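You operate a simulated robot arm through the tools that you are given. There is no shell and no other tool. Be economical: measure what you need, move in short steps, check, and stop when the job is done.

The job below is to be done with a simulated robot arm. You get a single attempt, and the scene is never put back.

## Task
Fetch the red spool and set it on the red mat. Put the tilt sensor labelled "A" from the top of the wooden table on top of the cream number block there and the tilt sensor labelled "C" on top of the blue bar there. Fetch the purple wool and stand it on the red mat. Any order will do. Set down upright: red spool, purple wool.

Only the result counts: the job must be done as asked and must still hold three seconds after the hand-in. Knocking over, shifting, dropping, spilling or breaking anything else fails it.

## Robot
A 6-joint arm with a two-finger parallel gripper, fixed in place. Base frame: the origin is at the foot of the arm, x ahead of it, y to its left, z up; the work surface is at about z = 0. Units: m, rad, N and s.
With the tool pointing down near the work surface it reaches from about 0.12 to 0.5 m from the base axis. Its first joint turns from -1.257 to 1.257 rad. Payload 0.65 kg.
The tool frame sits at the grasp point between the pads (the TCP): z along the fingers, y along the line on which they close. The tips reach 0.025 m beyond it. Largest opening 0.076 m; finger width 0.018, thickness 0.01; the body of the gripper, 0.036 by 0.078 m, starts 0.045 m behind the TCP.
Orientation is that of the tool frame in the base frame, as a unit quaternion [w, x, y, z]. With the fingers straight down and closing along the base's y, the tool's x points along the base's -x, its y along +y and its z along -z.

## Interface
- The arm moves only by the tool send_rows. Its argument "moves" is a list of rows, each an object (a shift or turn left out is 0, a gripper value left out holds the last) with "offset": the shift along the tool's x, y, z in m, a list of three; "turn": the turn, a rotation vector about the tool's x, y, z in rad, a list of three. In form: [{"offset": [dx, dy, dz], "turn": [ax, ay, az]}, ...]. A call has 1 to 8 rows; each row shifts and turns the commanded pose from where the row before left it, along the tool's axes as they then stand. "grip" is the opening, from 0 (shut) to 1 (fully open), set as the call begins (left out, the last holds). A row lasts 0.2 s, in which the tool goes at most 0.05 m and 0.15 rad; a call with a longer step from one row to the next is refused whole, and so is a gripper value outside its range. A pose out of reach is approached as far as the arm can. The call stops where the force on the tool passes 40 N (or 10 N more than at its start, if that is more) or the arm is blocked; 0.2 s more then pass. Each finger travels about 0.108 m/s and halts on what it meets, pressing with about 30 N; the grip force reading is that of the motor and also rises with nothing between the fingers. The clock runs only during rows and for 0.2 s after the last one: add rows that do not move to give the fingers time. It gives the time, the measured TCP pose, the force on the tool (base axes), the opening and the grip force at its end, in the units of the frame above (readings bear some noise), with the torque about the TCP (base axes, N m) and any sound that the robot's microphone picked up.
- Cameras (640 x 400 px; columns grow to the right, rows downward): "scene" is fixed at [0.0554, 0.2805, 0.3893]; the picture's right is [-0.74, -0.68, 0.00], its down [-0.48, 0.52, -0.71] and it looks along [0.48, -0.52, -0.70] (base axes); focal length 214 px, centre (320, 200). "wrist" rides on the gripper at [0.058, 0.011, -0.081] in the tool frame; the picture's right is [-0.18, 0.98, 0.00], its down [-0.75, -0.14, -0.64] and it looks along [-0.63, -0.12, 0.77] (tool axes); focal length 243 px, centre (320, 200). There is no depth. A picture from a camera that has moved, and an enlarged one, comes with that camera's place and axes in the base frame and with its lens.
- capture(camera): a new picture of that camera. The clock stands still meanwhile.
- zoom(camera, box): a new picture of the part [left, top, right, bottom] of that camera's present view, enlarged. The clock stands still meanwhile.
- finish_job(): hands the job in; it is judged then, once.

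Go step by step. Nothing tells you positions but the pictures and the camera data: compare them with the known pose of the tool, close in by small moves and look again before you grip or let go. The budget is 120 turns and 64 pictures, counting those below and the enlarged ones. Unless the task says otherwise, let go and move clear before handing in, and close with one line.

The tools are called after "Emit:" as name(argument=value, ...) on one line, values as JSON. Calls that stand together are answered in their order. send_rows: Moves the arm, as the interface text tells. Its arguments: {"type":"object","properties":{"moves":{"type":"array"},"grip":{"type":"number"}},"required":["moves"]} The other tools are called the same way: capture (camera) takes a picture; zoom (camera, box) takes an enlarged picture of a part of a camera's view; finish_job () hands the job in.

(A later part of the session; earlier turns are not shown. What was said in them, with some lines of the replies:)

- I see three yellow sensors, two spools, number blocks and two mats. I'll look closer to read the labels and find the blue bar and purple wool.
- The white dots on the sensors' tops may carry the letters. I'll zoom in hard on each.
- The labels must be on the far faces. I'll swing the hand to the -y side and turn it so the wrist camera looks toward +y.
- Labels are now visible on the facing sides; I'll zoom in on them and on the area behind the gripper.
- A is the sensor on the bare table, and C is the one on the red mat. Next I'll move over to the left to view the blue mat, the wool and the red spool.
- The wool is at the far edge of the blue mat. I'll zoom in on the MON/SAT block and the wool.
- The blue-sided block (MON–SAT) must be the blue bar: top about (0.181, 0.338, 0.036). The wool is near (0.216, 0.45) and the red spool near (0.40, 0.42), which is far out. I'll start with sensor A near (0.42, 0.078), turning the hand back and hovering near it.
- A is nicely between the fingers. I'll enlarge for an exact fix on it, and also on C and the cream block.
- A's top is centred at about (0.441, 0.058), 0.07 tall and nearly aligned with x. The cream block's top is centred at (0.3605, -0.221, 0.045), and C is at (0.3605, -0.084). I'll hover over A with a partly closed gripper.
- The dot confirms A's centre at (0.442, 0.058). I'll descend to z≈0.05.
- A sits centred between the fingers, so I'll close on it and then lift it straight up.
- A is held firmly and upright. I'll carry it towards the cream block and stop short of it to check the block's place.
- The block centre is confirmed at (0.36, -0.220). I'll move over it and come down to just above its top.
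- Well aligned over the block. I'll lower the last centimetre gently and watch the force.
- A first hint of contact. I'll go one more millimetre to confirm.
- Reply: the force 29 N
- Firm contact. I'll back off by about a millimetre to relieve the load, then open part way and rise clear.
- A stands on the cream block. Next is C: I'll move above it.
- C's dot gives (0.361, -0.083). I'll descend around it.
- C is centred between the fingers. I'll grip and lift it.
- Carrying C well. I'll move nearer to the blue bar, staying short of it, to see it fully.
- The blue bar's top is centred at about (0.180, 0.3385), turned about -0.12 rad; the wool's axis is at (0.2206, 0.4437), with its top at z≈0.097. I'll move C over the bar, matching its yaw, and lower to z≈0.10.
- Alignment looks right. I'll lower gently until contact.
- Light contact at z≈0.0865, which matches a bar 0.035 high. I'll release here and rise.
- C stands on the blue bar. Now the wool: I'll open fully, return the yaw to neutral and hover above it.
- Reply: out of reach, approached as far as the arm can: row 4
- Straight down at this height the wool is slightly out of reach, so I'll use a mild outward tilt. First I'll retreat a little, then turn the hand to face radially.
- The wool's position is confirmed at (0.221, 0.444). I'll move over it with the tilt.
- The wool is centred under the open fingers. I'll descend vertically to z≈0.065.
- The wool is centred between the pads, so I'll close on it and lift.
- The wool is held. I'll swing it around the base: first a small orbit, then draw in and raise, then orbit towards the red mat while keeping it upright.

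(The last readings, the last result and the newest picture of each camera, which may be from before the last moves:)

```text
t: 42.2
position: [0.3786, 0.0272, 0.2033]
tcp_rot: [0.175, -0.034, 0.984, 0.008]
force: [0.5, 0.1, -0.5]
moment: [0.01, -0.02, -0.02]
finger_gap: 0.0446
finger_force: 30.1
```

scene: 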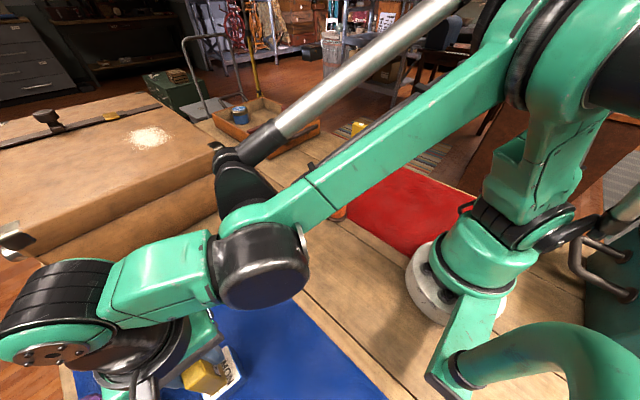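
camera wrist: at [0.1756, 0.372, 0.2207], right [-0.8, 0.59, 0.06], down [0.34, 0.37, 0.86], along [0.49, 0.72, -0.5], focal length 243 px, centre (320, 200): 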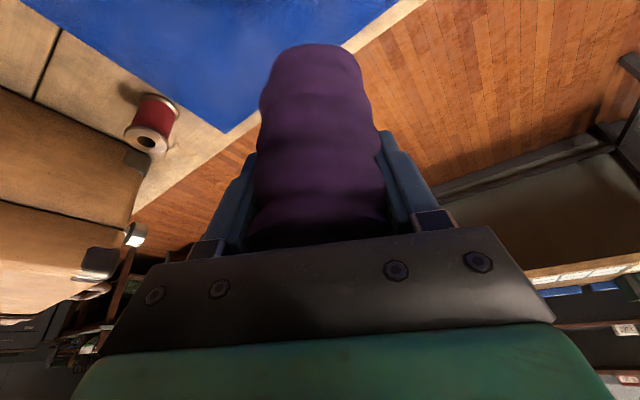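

On track. I'll draw in to r≈0.306, then orbit the rest of the way.

Emit:
send_rows(moves=[{"offset": [0.0345, 0, -0.0126]}, {"offset": [0.0345, 0, -0.0126]}, {"offset": [0.0022, -0.0376, -0.0008], "turn": [0.0423, 0, 0.1158]}, {"offset": [0.0022, -0.0376, -0.0008], "turn": [0.0423, 0, 0.1158]}, {"offset": [0.0022, -0.0376, -0.0008], "turn": [0.0423, 0, 0.1158]}, {"offset": [0.0022, -0.0376, -0.0008], "turn": [0.0423, 0, 0.1158]}, {"offset": [0.0022, -0.0376, -0.0008], "turn": [0.0423, 0, 0.1158]}, {"offset": [0.0022, -0.0376, -0.0008], "turn": [0.0423, 0, 0.1158]}])

Emit:
capture(camera="scene")

Emit:
capture(camera="wrist")

```text
t: 44.0
position: [0.2412, -0.1893, 0.2027]
tcp_rot: [0.164, 0.324, 0.93, -0.056]
force: [0.3, -0.1, -0.9]
moment: [0.0, 0.0, -0.02]
finger_gap: 0.0442
finger_force: 30.2
```

```text
24 pictures are left
```

scene: 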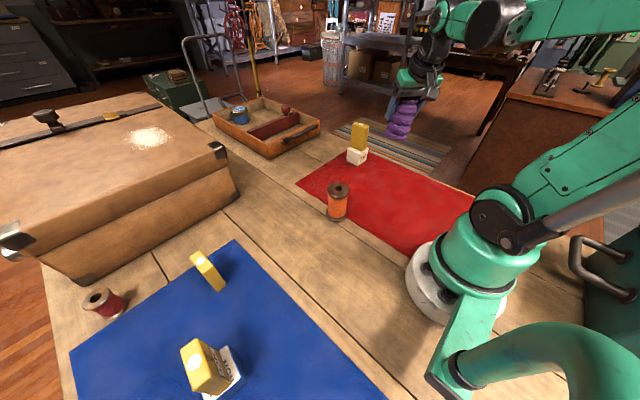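

```text
23 pictures are left
camera wrist: at [0.1832, -0.1306, 0.2599], right [0.75, 0.66, 0.07], down [0.29, -0.42, 0.86], along [0.6, -0.62, -0.5], focal length 243 px, centre (320, 200)
```

wrist: 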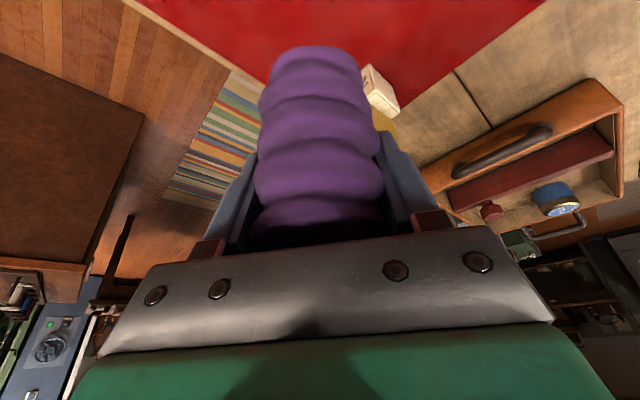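

The wool is upright over the red mat at (0.241, -0.189). I'll lower it vertically to just above the mat.

Emit:
send_rows(moves=[{"offset": [0.0111, 0, 0.0305]}, {"offset": [0.0111, 0, 0.0305]}, {"offset": [0.0111, 0, 0.0305]}, {"offset": [0.0103, 0, 0.0282]}, {}])

Emit:
zoom(camera="scene", box=[320, 80, 480, 180])

```text
t: 45.2
position: [0.2415, -0.1895, 0.075]
tcp_rot: [0.165, 0.323, 0.93, -0.055]
force: [-0.3, 0.4, 0.1]
moment: [-0.03, 0.03, 0.0]
finger_gap: 0.044
finger_force: 29.8
```

```text
4.00 times, centred on (400, 130) of scene
camera zoom: at [0.0554, 0.2805, 0.3893], right [-0.74, -0.68, 0.0], down [-0.48, 0.52, -0.71], along [0.48, -0.52, -0.7], focal length 858 px, centre (0, 480)
```

zoom: 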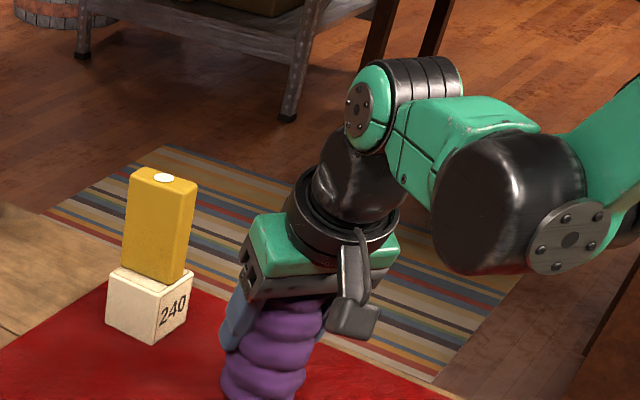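

Close to the mat. I'll lower in small steps until it touches.

Emit:
send_rows(moves=[{"offset": [0.0024, 0, 0.0066]}, {}])

Emit:
send_rows(moves=[{"offset": [0.0005, 0, 0.0014]}, {}])

Emit:
send_rows(moves=[{"offset": [0.0003, 0, 0.0009]}, {}])

```text
t: 45.8
position: [0.2414, -0.1884, 0.0669]
tcp_rot: [0.164, 0.323, 0.93, -0.056]
force: [1.1, 1.0, -0.5]
moment: [-0.01, 0.0, -0.02]
finger_gap: 0.0442
finger_force: 29.6
```

```text
t: 46.4
position: [0.2419, -0.1897, 0.0655]
tcp_rot: [0.165, 0.323, 0.93, -0.055]
force: [0.4, -0.8, 0.3]
moment: [0.01, 0.01, 0.01]
finger_gap: 0.0439
finger_force: 30.2
```

```text
t: 47.0
position: [0.2422, -0.1892, 0.0654]
tcp_rot: [0.166, 0.323, 0.93, -0.056]
force: [-2.9, 0.5, 11.0]
moment: [-0.01, 0.1, 0.03]
finger_gap: 0.0441
finger_force: 30.1
```

Contact with the mat. I'll release and rise vertically.

Emit:
send_rows(moves=[{}, {}, {}], grip=1)

Emit:
send_rows(moves=[{"offset": [-0.0069, 0, -0.0188]}, {"offset": [-0.0111, 0, -0.0305]}, {"offset": [-0.0111, 0, -0.0305]}, {"offset": [-0.0111, 0, -0.0305]}, {"offset": [-0.0111, 0, -0.0305]}])

Emit:
capture(camera="wrist")

Emit:
capture(camera="scene")

```text
t: 47.8
position: [0.2416, -0.1895, 0.0644]
tcp_rot: [0.165, 0.323, 0.93, -0.055]
force: [-0.5, -0.7, 0.0]
moment: [0.0, 0.0, -0.02]
finger_gap: 0.0756
finger_force: 0.0
```

```text
t: 49.0
position: [0.2414, -0.1891, 0.2153]
tcp_rot: [0.164, 0.323, 0.93, -0.055]
force: [0.1, 0.2, 0.1]
moment: [0.0, -0.01, -0.01]
finger_gap: 0.0762
finger_force: 0.1
```

```text
21 pictures are left
camera wrist: at [0.1838, -0.131, 0.2724], right [0.75, 0.66, 0.07], down [0.29, -0.41, 0.86], along [0.6, -0.62, -0.5], focal length 243 px, centre (320, 200)
```

wrist: 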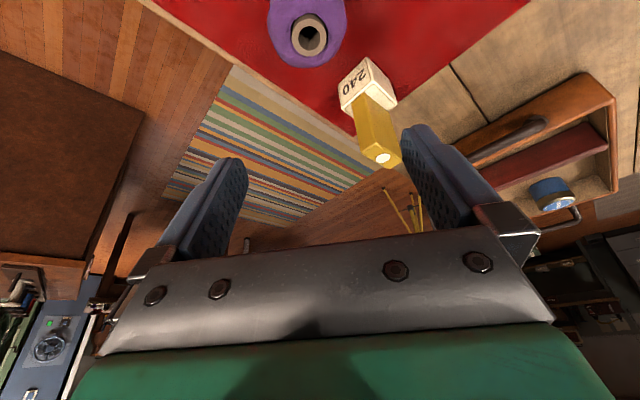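

```text
20 pictures are left
```

scene: 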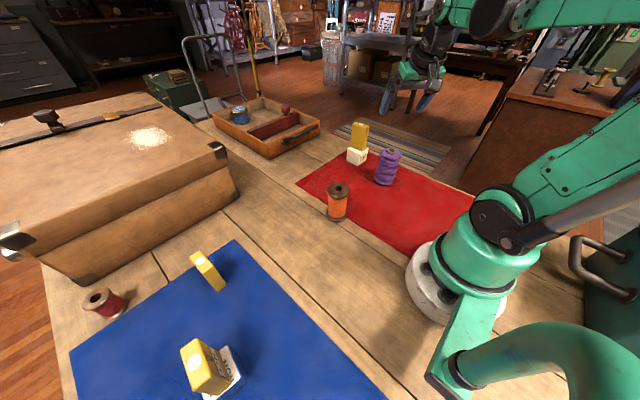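

All good: the wool stands on the mat. The red spool is far out (r≈0.58) and needs a strongly tilted tool with the wrist camera on top. I'll undo the tilt and flip the hand 180° in place at this safe height.

Emit:
send_rows(moves=[{"turn": [0, 0.12, 0]}, {"turn": [0, 0.12, 0]}, {"turn": [0, 0.11, 0]}, {"turn": [0, 0, -0.1496]}, {"turn": [0, 0, -0.1496]}, {"turn": [0, 0, -0.1496]}, {"turn": [0, 0, -0.1496]}, {"turn": [0, 0, -0.1496]}])

Emit:
send_rows(moves=[{"turn": [0, 0, -0.1496]}, {"turn": [0, 0, -0.1496]}, {"turn": [0, 0, -0.1496]}, {"turn": [0, 0, -0.1496]}, {"turn": [0, 0, -0.1496]}, {"turn": [0, 0, -0.1496]}, {"turn": [0, 0, -0.1496]}, {"turn": [0, 0, -0.1496]}])

Emit:
send_rows(moves=[{"turn": [0, 0, -0.1496]}, {"turn": [0, 0, -0.1496]}, {"turn": [0, 0, -0.1496]}, {"turn": [0, 0, -0.1496]}, {"turn": [0, 0, -0.1496]}, {"turn": [0, 0, -0.1496]}, {"turn": [0, 0, -0.1496]}, {"turn": [0, 0, -0.1496]}])

```text
t: 50.8
position: [0.2405, -0.1891, 0.2158]
tcp_rot: [0.0, -0.04, 0.999, 0.002]
force: [0.9, -0.4, -0.9]
moment: [-0.04, -0.03, 0.01]
finger_gap: 0.0762
finger_force: 0.1
```

```text
t: 52.6
position: [0.242, -0.1887, 0.2155]
tcp_rot: [0.002, -0.596, 0.803, -0.001]
force: [-0.9, 0.2, -0.9]
moment: [0.0, -0.01, 0.03]
finger_gap: 0.0759
finger_force: 0.0
```

```text
t: 54.4
position: [0.262, -0.1579, 0.2148]
tcp_rot: [-0.001, 0.944, -0.33, -0.001]
force: [0.6, -0.7, -0.2]
moment: [-0.02, -0.01, 0.03]
finger_gap: 0.0762
finger_force: 0.1
out of reach, approached as far as the arm can: row 8
```

The last wrist joint stops just short of a full flip (about 3.0 rad). I'll back off 0.25 rad and work with a heading slightly off radial, swinging round to the spool's side.

Emit:
send_rows(moves=[{"turn": [0, 0, 0.125]}, {"turn": [0, 0, 0.125]}, {"offset": [-0.0115, -0.0358, 0], "turn": [0, 0, -0.123]}, {"offset": [-0.0115, -0.0358, 0], "turn": [0, 0, -0.123]}, {"offset": [-0.0115, -0.0358, 0], "turn": [0, 0, -0.123]}, {"offset": [-0.0115, -0.0358, 0], "turn": [0, 0, -0.123]}, {"offset": [-0.0115, -0.0358, 0], "turn": [0, 0, -0.123]}, {"offset": [-0.0115, -0.0358, 0], "turn": [0, 0, -0.123]}])

Emit:
send_rows(moves=[{"offset": [-0.0115, -0.0358, 0], "turn": [0, 0, -0.123]}, {"offset": [-0.0115, -0.0358, 0], "turn": [0, 0, -0.123]}, {"offset": [-0.0115, -0.0358, 0], "turn": [0, 0, -0.123]}, {"offset": [-0.0115, -0.0358, 0], "turn": [0, 0, -0.123]}, {"offset": [-0.0115, -0.0358, 0], "turn": [0, 0, -0.123]}, {"offset": [-0.0115, -0.0358, 0], "turn": [0, 0, -0.123]}, {}])

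```text
t: 56.2
position: [0.3265, 0.0536, 0.2168]
tcp_rot: [-0.002, 0.996, -0.091, 0.001]
force: [-0.4, 0.4, -0.2]
moment: [-0.02, -0.01, -0.01]
finger_gap: 0.076
finger_force: 0.1
```

```text
t: 57.8
position: [0.2335, 0.2542, 0.2157]
tcp_rot: [-0.001, 0.961, 0.276, 0.001]
force: [0.8, 1.1, 0.2]
moment: [0.0, 0.0, 0.01]
finger_gap: 0.0759
finger_force: 0.2
```

Now at (0.234, 0.254) with heading 0.558. I'll tilt the tool outward by 0.8 rad.

Emit:
send_rows(moves=[{"turn": [0, 0.1333, 0]}, {"turn": [0, 0.1333, 0]}, {"turn": [0, 0.1333, 0]}, {"turn": [0, 0.1333, 0]}, {"turn": [0, 0.1333, 0]}, {"turn": [0, 0.1333, 0]}, {}])

Emit:
capture(camera="wrist")

Emit:
capture(camera="scene")

```text
t: 59.4
position: [0.2324, 0.2513, 0.2163]
tcp_rot: [-0.109, 0.885, 0.253, 0.376]
force: [0.2, 1.0, 0.4]
moment: [0.01, 0.02, 0.04]
finger_gap: 0.0758
finger_force: 0.1
```

```text
19 pictures are left
camera wrist: at [0.2247, 0.2324, 0.3147], right [0.41, -0.9, -0.13], down [-0.91, -0.4, -0.1], along [0.03, 0.16, -0.99], focal length 243 px, centre (320, 200)
```

wrist: 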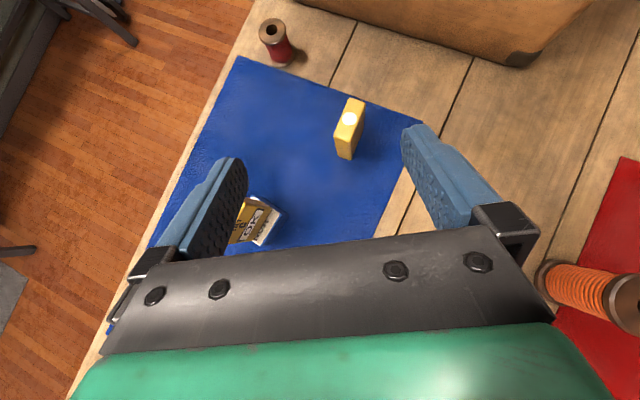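

```text
18 pictures are left
```

scene: 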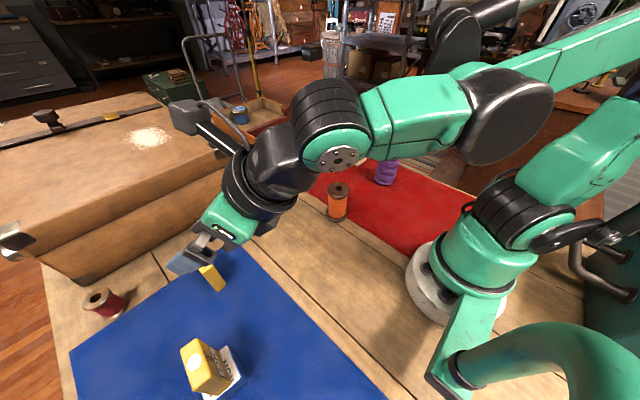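

The tilt works, with the camera on top. The spool is visible at the top of the picture, so I'll zoom in to fix it.

Emit:
zoom(camera="wrist", box=[240, 0, 380, 87])

```text
4.57 times, centred on (310, 44) of wrist
camera zoom: at [0.2247, 0.2324, 0.3147], right [0.41, -0.9, -0.13], down [-0.91, -0.4, -0.1], along [0.03, 0.16, -0.99], focal length 1109 px, centre (366, 915)
```

zoom: 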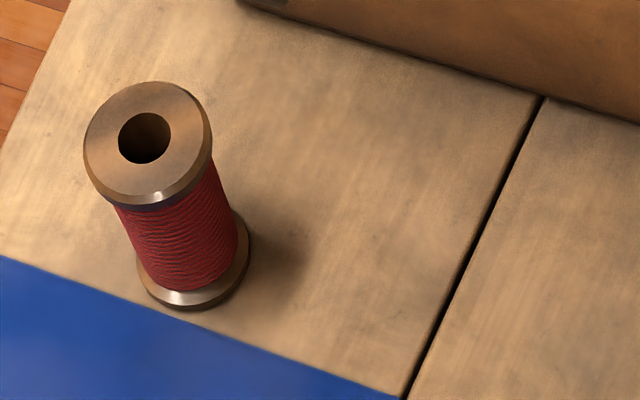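

The spool is at (0.399, 0.417): 0.047 tall, with flanges about 0.0345 across. I'll grip it around its top flange from an approach point back along the tool axis.

Emit:
send_rows(moves=[{"offset": [0.0064, -0.0106, 0.0417]}, {"offset": [0.0064, -0.0106, 0.0417]}, {"offset": [0.0064, -0.0106, 0.0417]}, {"offset": [0.0064, -0.0106, 0.0417]}, {"offset": [0.0063, -0.0104, 0.0415]}, {}])

Emit:
capture(camera="wrist")

Emit:
capture(camera="scene")

```text
t: 60.8
position: [0.3527, 0.3867, 0.0938]
tcp_rot: [-0.108, 0.885, 0.252, 0.376]
force: [-0.3, -0.4, -0.5]
moment: [0.0, -0.01, -0.02]
finger_gap: 0.076
finger_force: 0.0
```

```text
16 pictures are left
camera wrist: at [0.3432, 0.3677, 0.1927], right [0.41, -0.9, -0.13], down [-0.91, -0.4, -0.09], along [0.03, 0.16, -0.99], focal length 243 px, centre (320, 200)
```

wrist: 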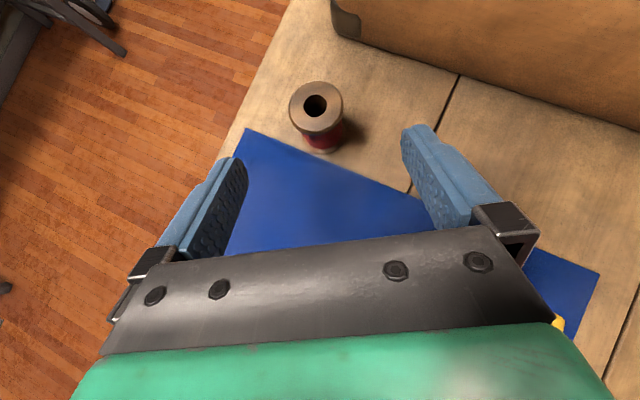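

```text
15 pictures are left
```

scene: 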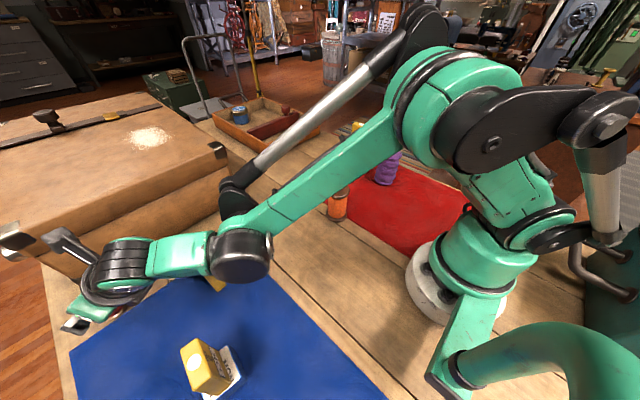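

The spool is right on the approach axis (refined to (0.400, 0.4185)). I'll advance along the tool axis.

Emit:
send_rows(moves=[{"offset": [0, -0.0007, 0.0266]}, {"offset": [0, -0.0006, 0.0266]}, {"offset": [0, -0.0006, 0.0265]}, {}])

Emit:
capture(camera="wrist")

Emit:
zoom(camera="scene", box=[40, 220, 260, 358])

```text
t: 61.8
position: [0.3995, 0.4202, 0.0396]
tcp_rot: [-0.106, 0.885, 0.252, 0.376]
force: [0.3, 0.3, 0.1]
moment: [0.01, -0.05, -0.01]
finger_gap: 0.0759
finger_force: 0.2
```

```text
14 pictures are left
camera wrist: at [0.391, 0.4004, 0.1381], right [0.41, -0.9, -0.13], down [-0.91, -0.4, -0.1], along [0.03, 0.16, -0.99], focal length 243 px, centre (320, 200)
```

wrist: 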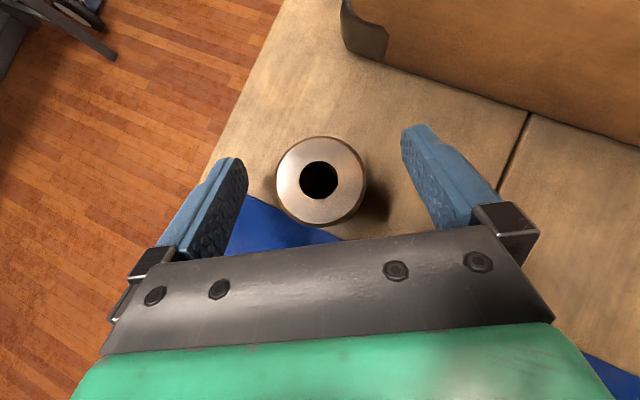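

```text
2.90 times, centred on (150, 289) of scene
camera zoom: at [0.0554, 0.2805, 0.3893], right [-0.74, -0.68, 0.0], down [-0.48, 0.52, -0.71], along [0.48, -0.52, -0.7], focal length 622 px, centre (813, -58)
```

zoom: 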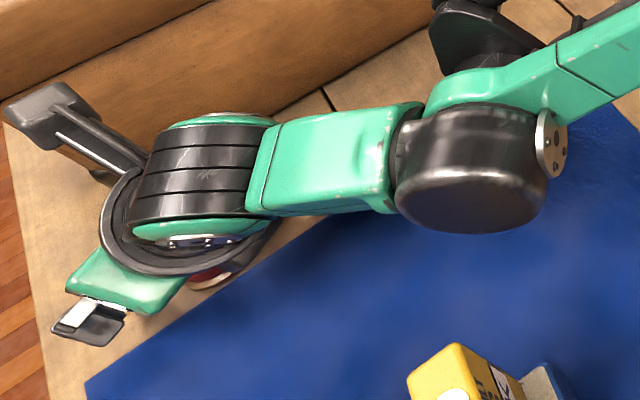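

The spool's hole is right at the grasp point, so I'll close.

Emit:
send_rows(moves=[{}, {}, {}, {}], grip=0)

Emit:
send_rows(moves=[{"offset": [0.0072, 0, -0.007]}, {"offset": [0.0143, 0, -0.0139]}, {}])

Emit:
capture(camera="wrist")

```text
t: 62.8
position: [0.3994, 0.4194, 0.0391]
tcp_rot: [-0.108, 0.885, 0.253, 0.375]
force: [0.8, -0.5, 2.3]
moment: [-0.03, -0.05, -0.02]
finger_gap: 0.0328
finger_force: 30.2
```

```text
t: 63.6
position: [0.3985, 0.4207, 0.0689]
tcp_rot: [-0.108, 0.885, 0.252, 0.376]
force: [-0.4, 0.2, 0.1]
moment: [0.03, 0.03, 0.01]
finger_gap: 0.0328
finger_force: 29.9
```

```text
12 pictures are left
camera wrist: at [0.3898, 0.4005, 0.1684], right [0.41, -0.9, -0.13], down [-0.91, -0.4, -0.09], along [0.03, 0.16, -0.99], focal length 243 px, centre (320, 200)
```

wrist: 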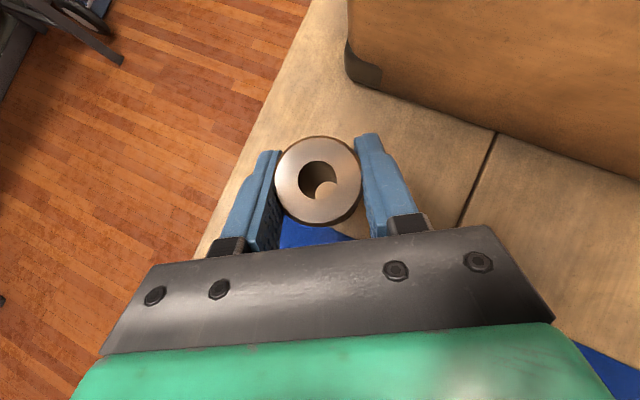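

The spool is held and lifted upright. I'll retract the way I came.

Emit:
send_rows(moves=[{"offset": [0, 0, -0.045]}, {"offset": [0, 0, -0.045]}, {"offset": [-0.0135, 0.0135, -0.0439]}, {"offset": [-0.0135, 0.0135, -0.0439]}, {"offset": [-0.0135, 0.0135, -0.0439]}, {"offset": [-0.0135, 0.0135, -0.0439]}, {}])

```text
t: 65.2
position: [0.2356, 0.2523, 0.214]
tcp_rot: [-0.107, 0.885, 0.252, 0.376]
force: [-0.2, -0.5, -0.2]
moment: [-0.04, -0.02, -0.02]
finger_gap: 0.0326
finger_force: 29.7
```

I'll orbit towards the red mat keeping the spool upright.

Emit:
send_rows(moves=[{"offset": [0.0061, 0.0442, 0.0063], "turn": [-0.0932, 0, 0.0906]}, {"offset": [0.0061, 0.0442, 0.0063], "turn": [-0.0932, 0, 0.0906]}, {"offset": [0.0061, 0.0442, 0.0063], "turn": [-0.0932, 0, 0.0906]}, {"offset": [0.0061, 0.0442, 0.0063], "turn": [-0.0932, 0, 0.0906]}, {"offset": [0.0061, 0.0442, 0.0063], "turn": [-0.0932, 0, 0.0906]}])

Emit:
send_rows(moves=[{"offset": [0.0061, 0.0442, 0.0063], "turn": [-0.0932, 0, 0.0906]}, {"offset": [0.0061, 0.0442, 0.0063], "turn": [-0.0932, 0, 0.0906]}, {"offset": [0.0061, 0.0442, 0.0063], "turn": [-0.0932, 0, 0.0906]}, {"offset": [0.0061, 0.0442, 0.0063], "turn": [-0.0932, 0, 0.0906]}, {}])

Emit:
capture(camera="wrist")

Emit:
capture(camera="scene")

```text
t: 66.4
position: [0.3365, 0.0573, 0.2146]
tcp_rot: [0.016, 0.92, -0.043, 0.389]
force: [0.2, 0.3, 0.0]
moment: [0.01, 0.03, -0.01]
finger_gap: 0.0323
finger_force: 30.6
```

```text
t: 67.6
position: [0.3227, -0.1185, 0.2149]
tcp_rot: [0.116, 0.878, -0.278, 0.373]
force: [-0.3, 0.7, -1.0]
moment: [-0.01, -0.01, 0.01]
finger_gap: 0.0326
finger_force: 30.1
```

```text
11 pictures are left
camera wrist: at [0.3018, -0.1199, 0.313], right [-0.67, -0.73, -0.14], down [-0.72, 0.68, -0.09], along [0.16, 0.04, -0.99], focal length 243 px, centre (320, 200)
```

wrist: 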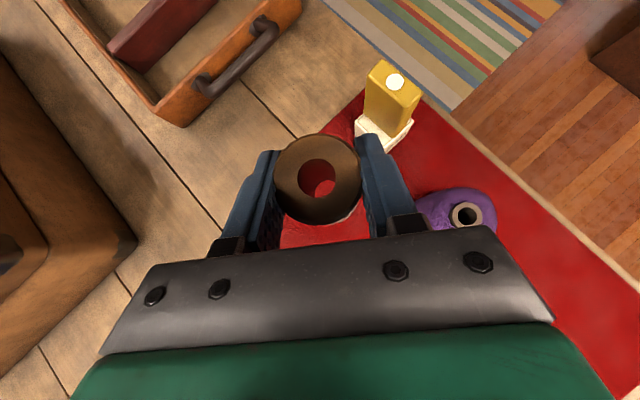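

```text
10 pictures are left
```

scene: 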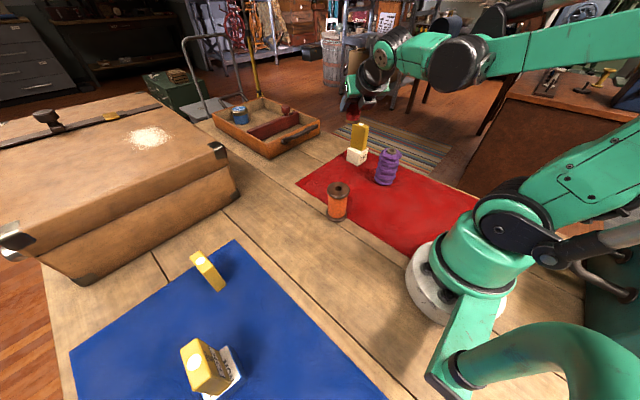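

The spool is above an open area of the red mat, well clear of the wool and the cream block. I'll lower vertically to just above the mat.

Emit:
send_rows(moves=[{"offset": [-0.0301, 0, 0.0293]}, {"offset": [-0.0301, 0, 0.0293]}, {"offset": [-0.0301, 0, 0.0293]}, {"offset": [-0.0287, 0, 0.0279]}, {}])

Emit:
zoom(camera="scene", box=[300, 110, 460, 210])

```text
t: 68.8
position: [0.3353, -0.1214, 0.0674]
tcp_rot: [0.116, 0.878, -0.279, 0.371]
force: [-0.2, 0.7, 0.1]
moment: [0.0, 0.02, -0.01]
finger_gap: 0.0322
finger_force: 30.3
out of reach, approached as far as the arm can: row 4
```

```text
4.00 times, centred on (380, 160) of scene
camera zoom: at [0.0554, 0.2805, 0.3893], right [-0.74, -0.68, 0.0], down [-0.48, 0.52, -0.71], along [0.48, -0.52, -0.7], focal length 858 px, centre (80, 360)
```

zoom: 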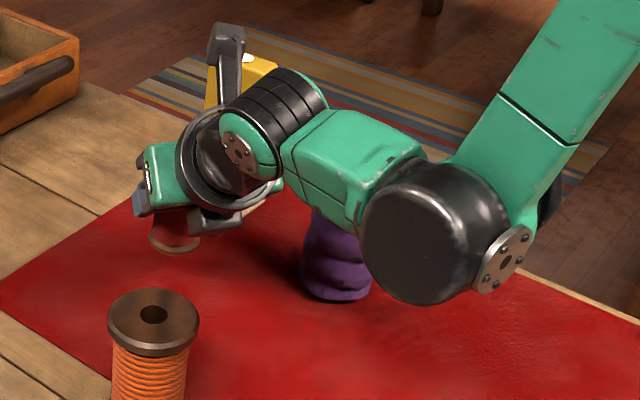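

The arm can't fold further inward at this tilt, so I'll go back up a little and set the spool farther out, near (0.375, -0.09).

Emit:
send_rows(moves=[{"offset": [0.0287, 0, -0.0279]}, {"offset": [0.0091, -0.0266, 0.0094]}, {"offset": [0.0092, -0.0266, 0.0095]}, {}])

Emit:
capture(camera="wrist")

```text
t: 69.8
position: [0.3861, -0.0936, 0.1079]
tcp_rot: [0.116, 0.878, -0.279, 0.372]
force: [0.4, -0.8, 0.2]
moment: [0.01, 0.02, 0.02]
finger_gap: 0.0326
finger_force: 30.3
```

```text
8 pictures are left
camera wrist: at [0.3669, -0.0933, 0.2068], right [-0.67, -0.73, -0.14], down [-0.73, 0.68, -0.09], along [0.16, 0.04, -0.99], focal length 243 px, centre (320, 200)
```

wrist: 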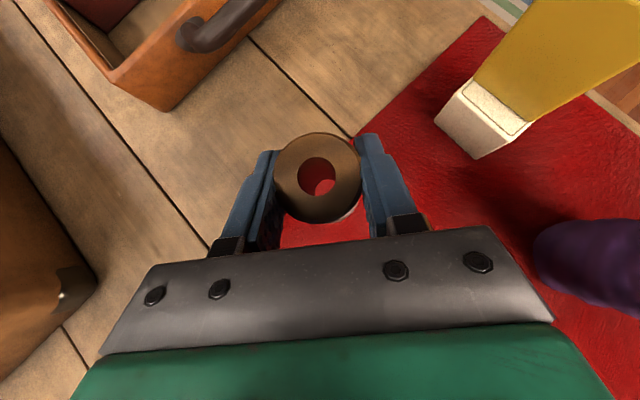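

There's good clearance here. I'll lower most of the way, easing slightly back from the mat edge.

Emit:
send_rows(moves=[{"offset": [-0.0236, 0, 0.0187]}, {"offset": [-0.0236, 0, 0.0187]}, {}])

Emit:
zoom(camera="scene", box=[260, 110, 420, 210])

```text
t: 70.6
position: [0.382, -0.0892, 0.0479]
tcp_rot: [0.116, 0.878, -0.278, 0.372]
force: [0.7, -0.3, -0.8]
moment: [0.02, 0.01, 0.02]
finger_gap: 0.0326
finger_force: 30.3
```

```text
4.00 times, centred on (340, 160) of scene
camera zoom: at [0.0554, 0.2805, 0.3893], right [-0.74, -0.68, 0.0], down [-0.48, 0.52, -0.71], along [0.48, -0.52, -0.7], focal length 858 px, centre (240, 360)
```

zoom: 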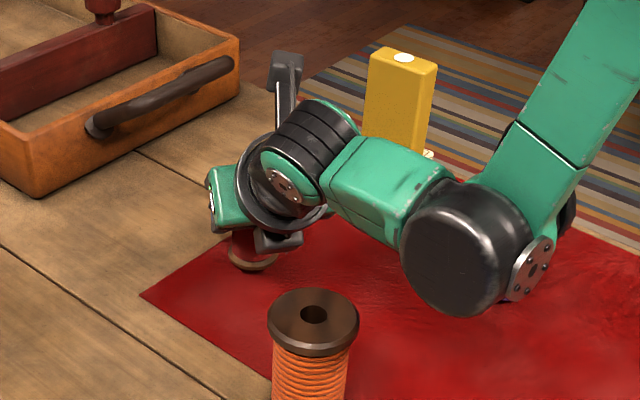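

The spool is upright just above the mat. I'll do the final small lowering steps.

Emit:
send_rows(moves=[{"offset": [-0.0045, 0, 0.0044]}, {}])

Emit:
send_rows(moves=[{"offset": [-0.0011, 0, 0.001]}, {}])

Emit:
send_rows(moves=[{"offset": [-0.0007, 0, 0.0007]}, {}])

```text
t: 71.2
position: [0.3817, -0.0891, 0.0432]
tcp_rot: [0.116, 0.878, -0.279, 0.372]
force: [-0.7, 0.3, -0.5]
moment: [0.0, 0.0, 0.01]
finger_gap: 0.0325
finger_force: 30.1
```

```text
t: 71.8
position: [0.3817, -0.0882, 0.0398]
tcp_rot: [0.116, 0.878, -0.279, 0.371]
force: [0.9, -0.4, 0.1]
moment: [-0.02, 0.02, 0.02]
finger_gap: 0.0325
finger_force: 29.9
```

```text
t: 72.4
position: [0.381, -0.0888, 0.04]
tcp_rot: [0.116, 0.878, -0.279, 0.371]
force: [0.4, 1.0, 0.3]
moment: [0.0, 0.04, -0.03]
finger_gap: 0.0325
finger_force: 29.8
```

No contact force yet. I'll go another millimetre at a time.

Emit:
send_rows(moves=[{"offset": [-0.0007, 0, 0.0007]}, {}])

Emit:
send_rows(moves=[{"offset": [-0.0005, 0, 0.0005]}, {}])

```text
t: 73.0
position: [0.3816, -0.0896, 0.0384]
tcp_rot: [0.117, 0.878, -0.278, 0.372]
force: [-1.1, 4.2, 22.9]
moment: [-0.01, 0.22, -0.03]
finger_gap: 0.0323
finger_force: 30.1
```

```text
t: 73.6
position: [0.382, -0.089, 0.0382]
tcp_rot: [0.115, 0.878, -0.278, 0.373]
force: [3.7, 3.6, 31.5]
moment: [-0.01, -0.04, 0.05]
finger_gap: 0.0323
finger_force: 29.4
```

Firm contact. I'll relieve the load, open, and withdraw back along the tool axis.

Emit:
send_rows(moves=[{"offset": [0.0008, 0, -0.0008]}, {}])

Emit:
send_rows(moves=[{}, {}, {}, {}], grip=0.85)

Emit:
capture(camera="wrist")

```text
t: 74.2
position: [0.3816, -0.0899, 0.0391]
tcp_rot: [0.116, 0.878, -0.279, 0.37]
force: [0.1, 0.8, -1.1]
moment: [0.03, 0.02, 0.0]
finger_gap: 0.0324
finger_force: 30.4
```

```text
t: 75.2
position: [0.3814, -0.0892, 0.0384]
tcp_rot: [0.115, 0.878, -0.278, 0.371]
force: [0.3, 0.0, -0.8]
moment: [0.01, 0.01, -0.02]
finger_gap: 0.0646
finger_force: 0.1
```

```text
6 pictures are left
camera wrist: at [0.3607, -0.09, 0.1376], right [-0.67, -0.73, -0.14], down [-0.73, 0.68, -0.09], along [0.16, 0.04, -0.99], focal length 243 px, centre (320, 200)
```

wrist: 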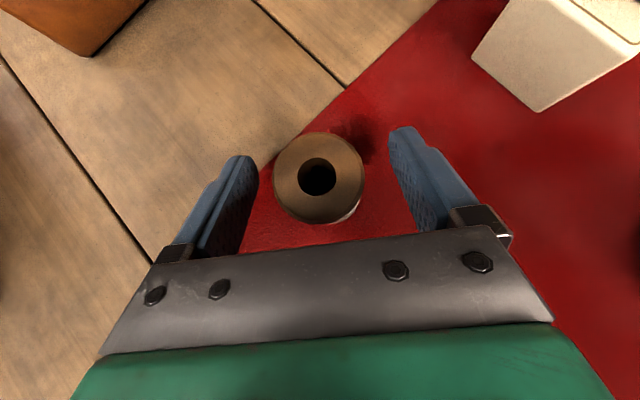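

The spool stands freely between the open fingers. I'll rise vertically and take a final look.

Emit:
send_rows(moves=[{"offset": [0.0144, 0, -0.0139]}, {"offset": [0.0287, 0, -0.0279]}, {"offset": [0.0287, 0, -0.0279]}, {"offset": [0.0287, 0, -0.0279]}, {"offset": [0.0287, 0, -0.0279]}, {}])

Emit:
capture(camera="scene")

Emit:
capture(camera="wrist")

```text
t: 76.6
position: [0.3799, -0.0897, 0.2193]
tcp_rot: [0.114, 0.879, -0.277, 0.371]
force: [0.5, -0.1, 0.2]
moment: [0.01, -0.01, 0.02]
finger_gap: 0.0647
finger_force: 0.1
```

```text
5 pictures are left
```

scene: 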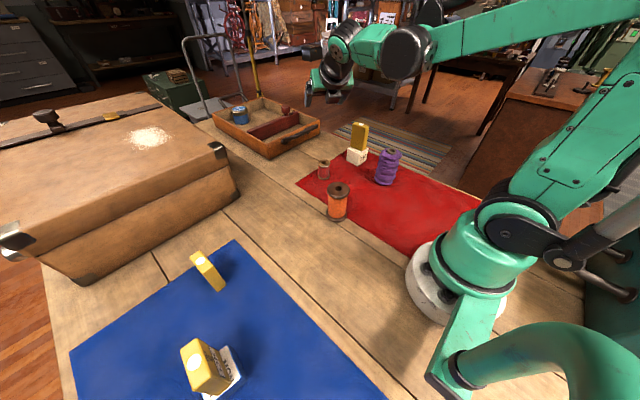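

```text
4 pictures are left
camera wrist: at [0.3601, -0.0901, 0.3184], right [-0.67, -0.73, -0.14], down [-0.73, 0.68, -0.09], along [0.16, 0.04, -0.99], focal length 243 px, centre (320, 200)
```

wrist: 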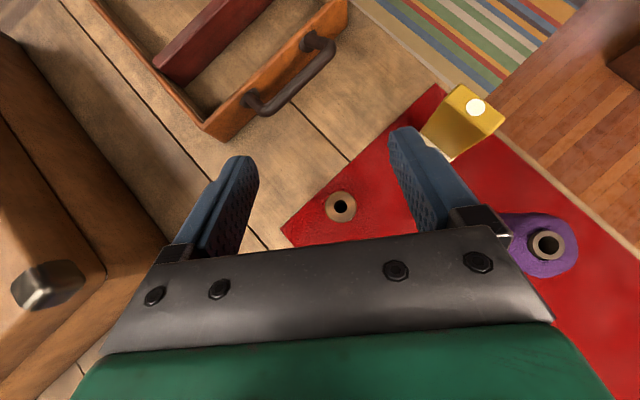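

The red spool and the wool stand on the red mat, A is on the cream block, C is on the blue bar, and nothing else has moved. I'll hand in.

Emit:
finish_job()

```text
The job is handed in.
```

The job is handed in: the red spool and the purple wool stand upright on the red mat. Sensor A is on the cream number block, and sensor C is on the blue bar, which I took to be the blue-sided MON–SAT block.
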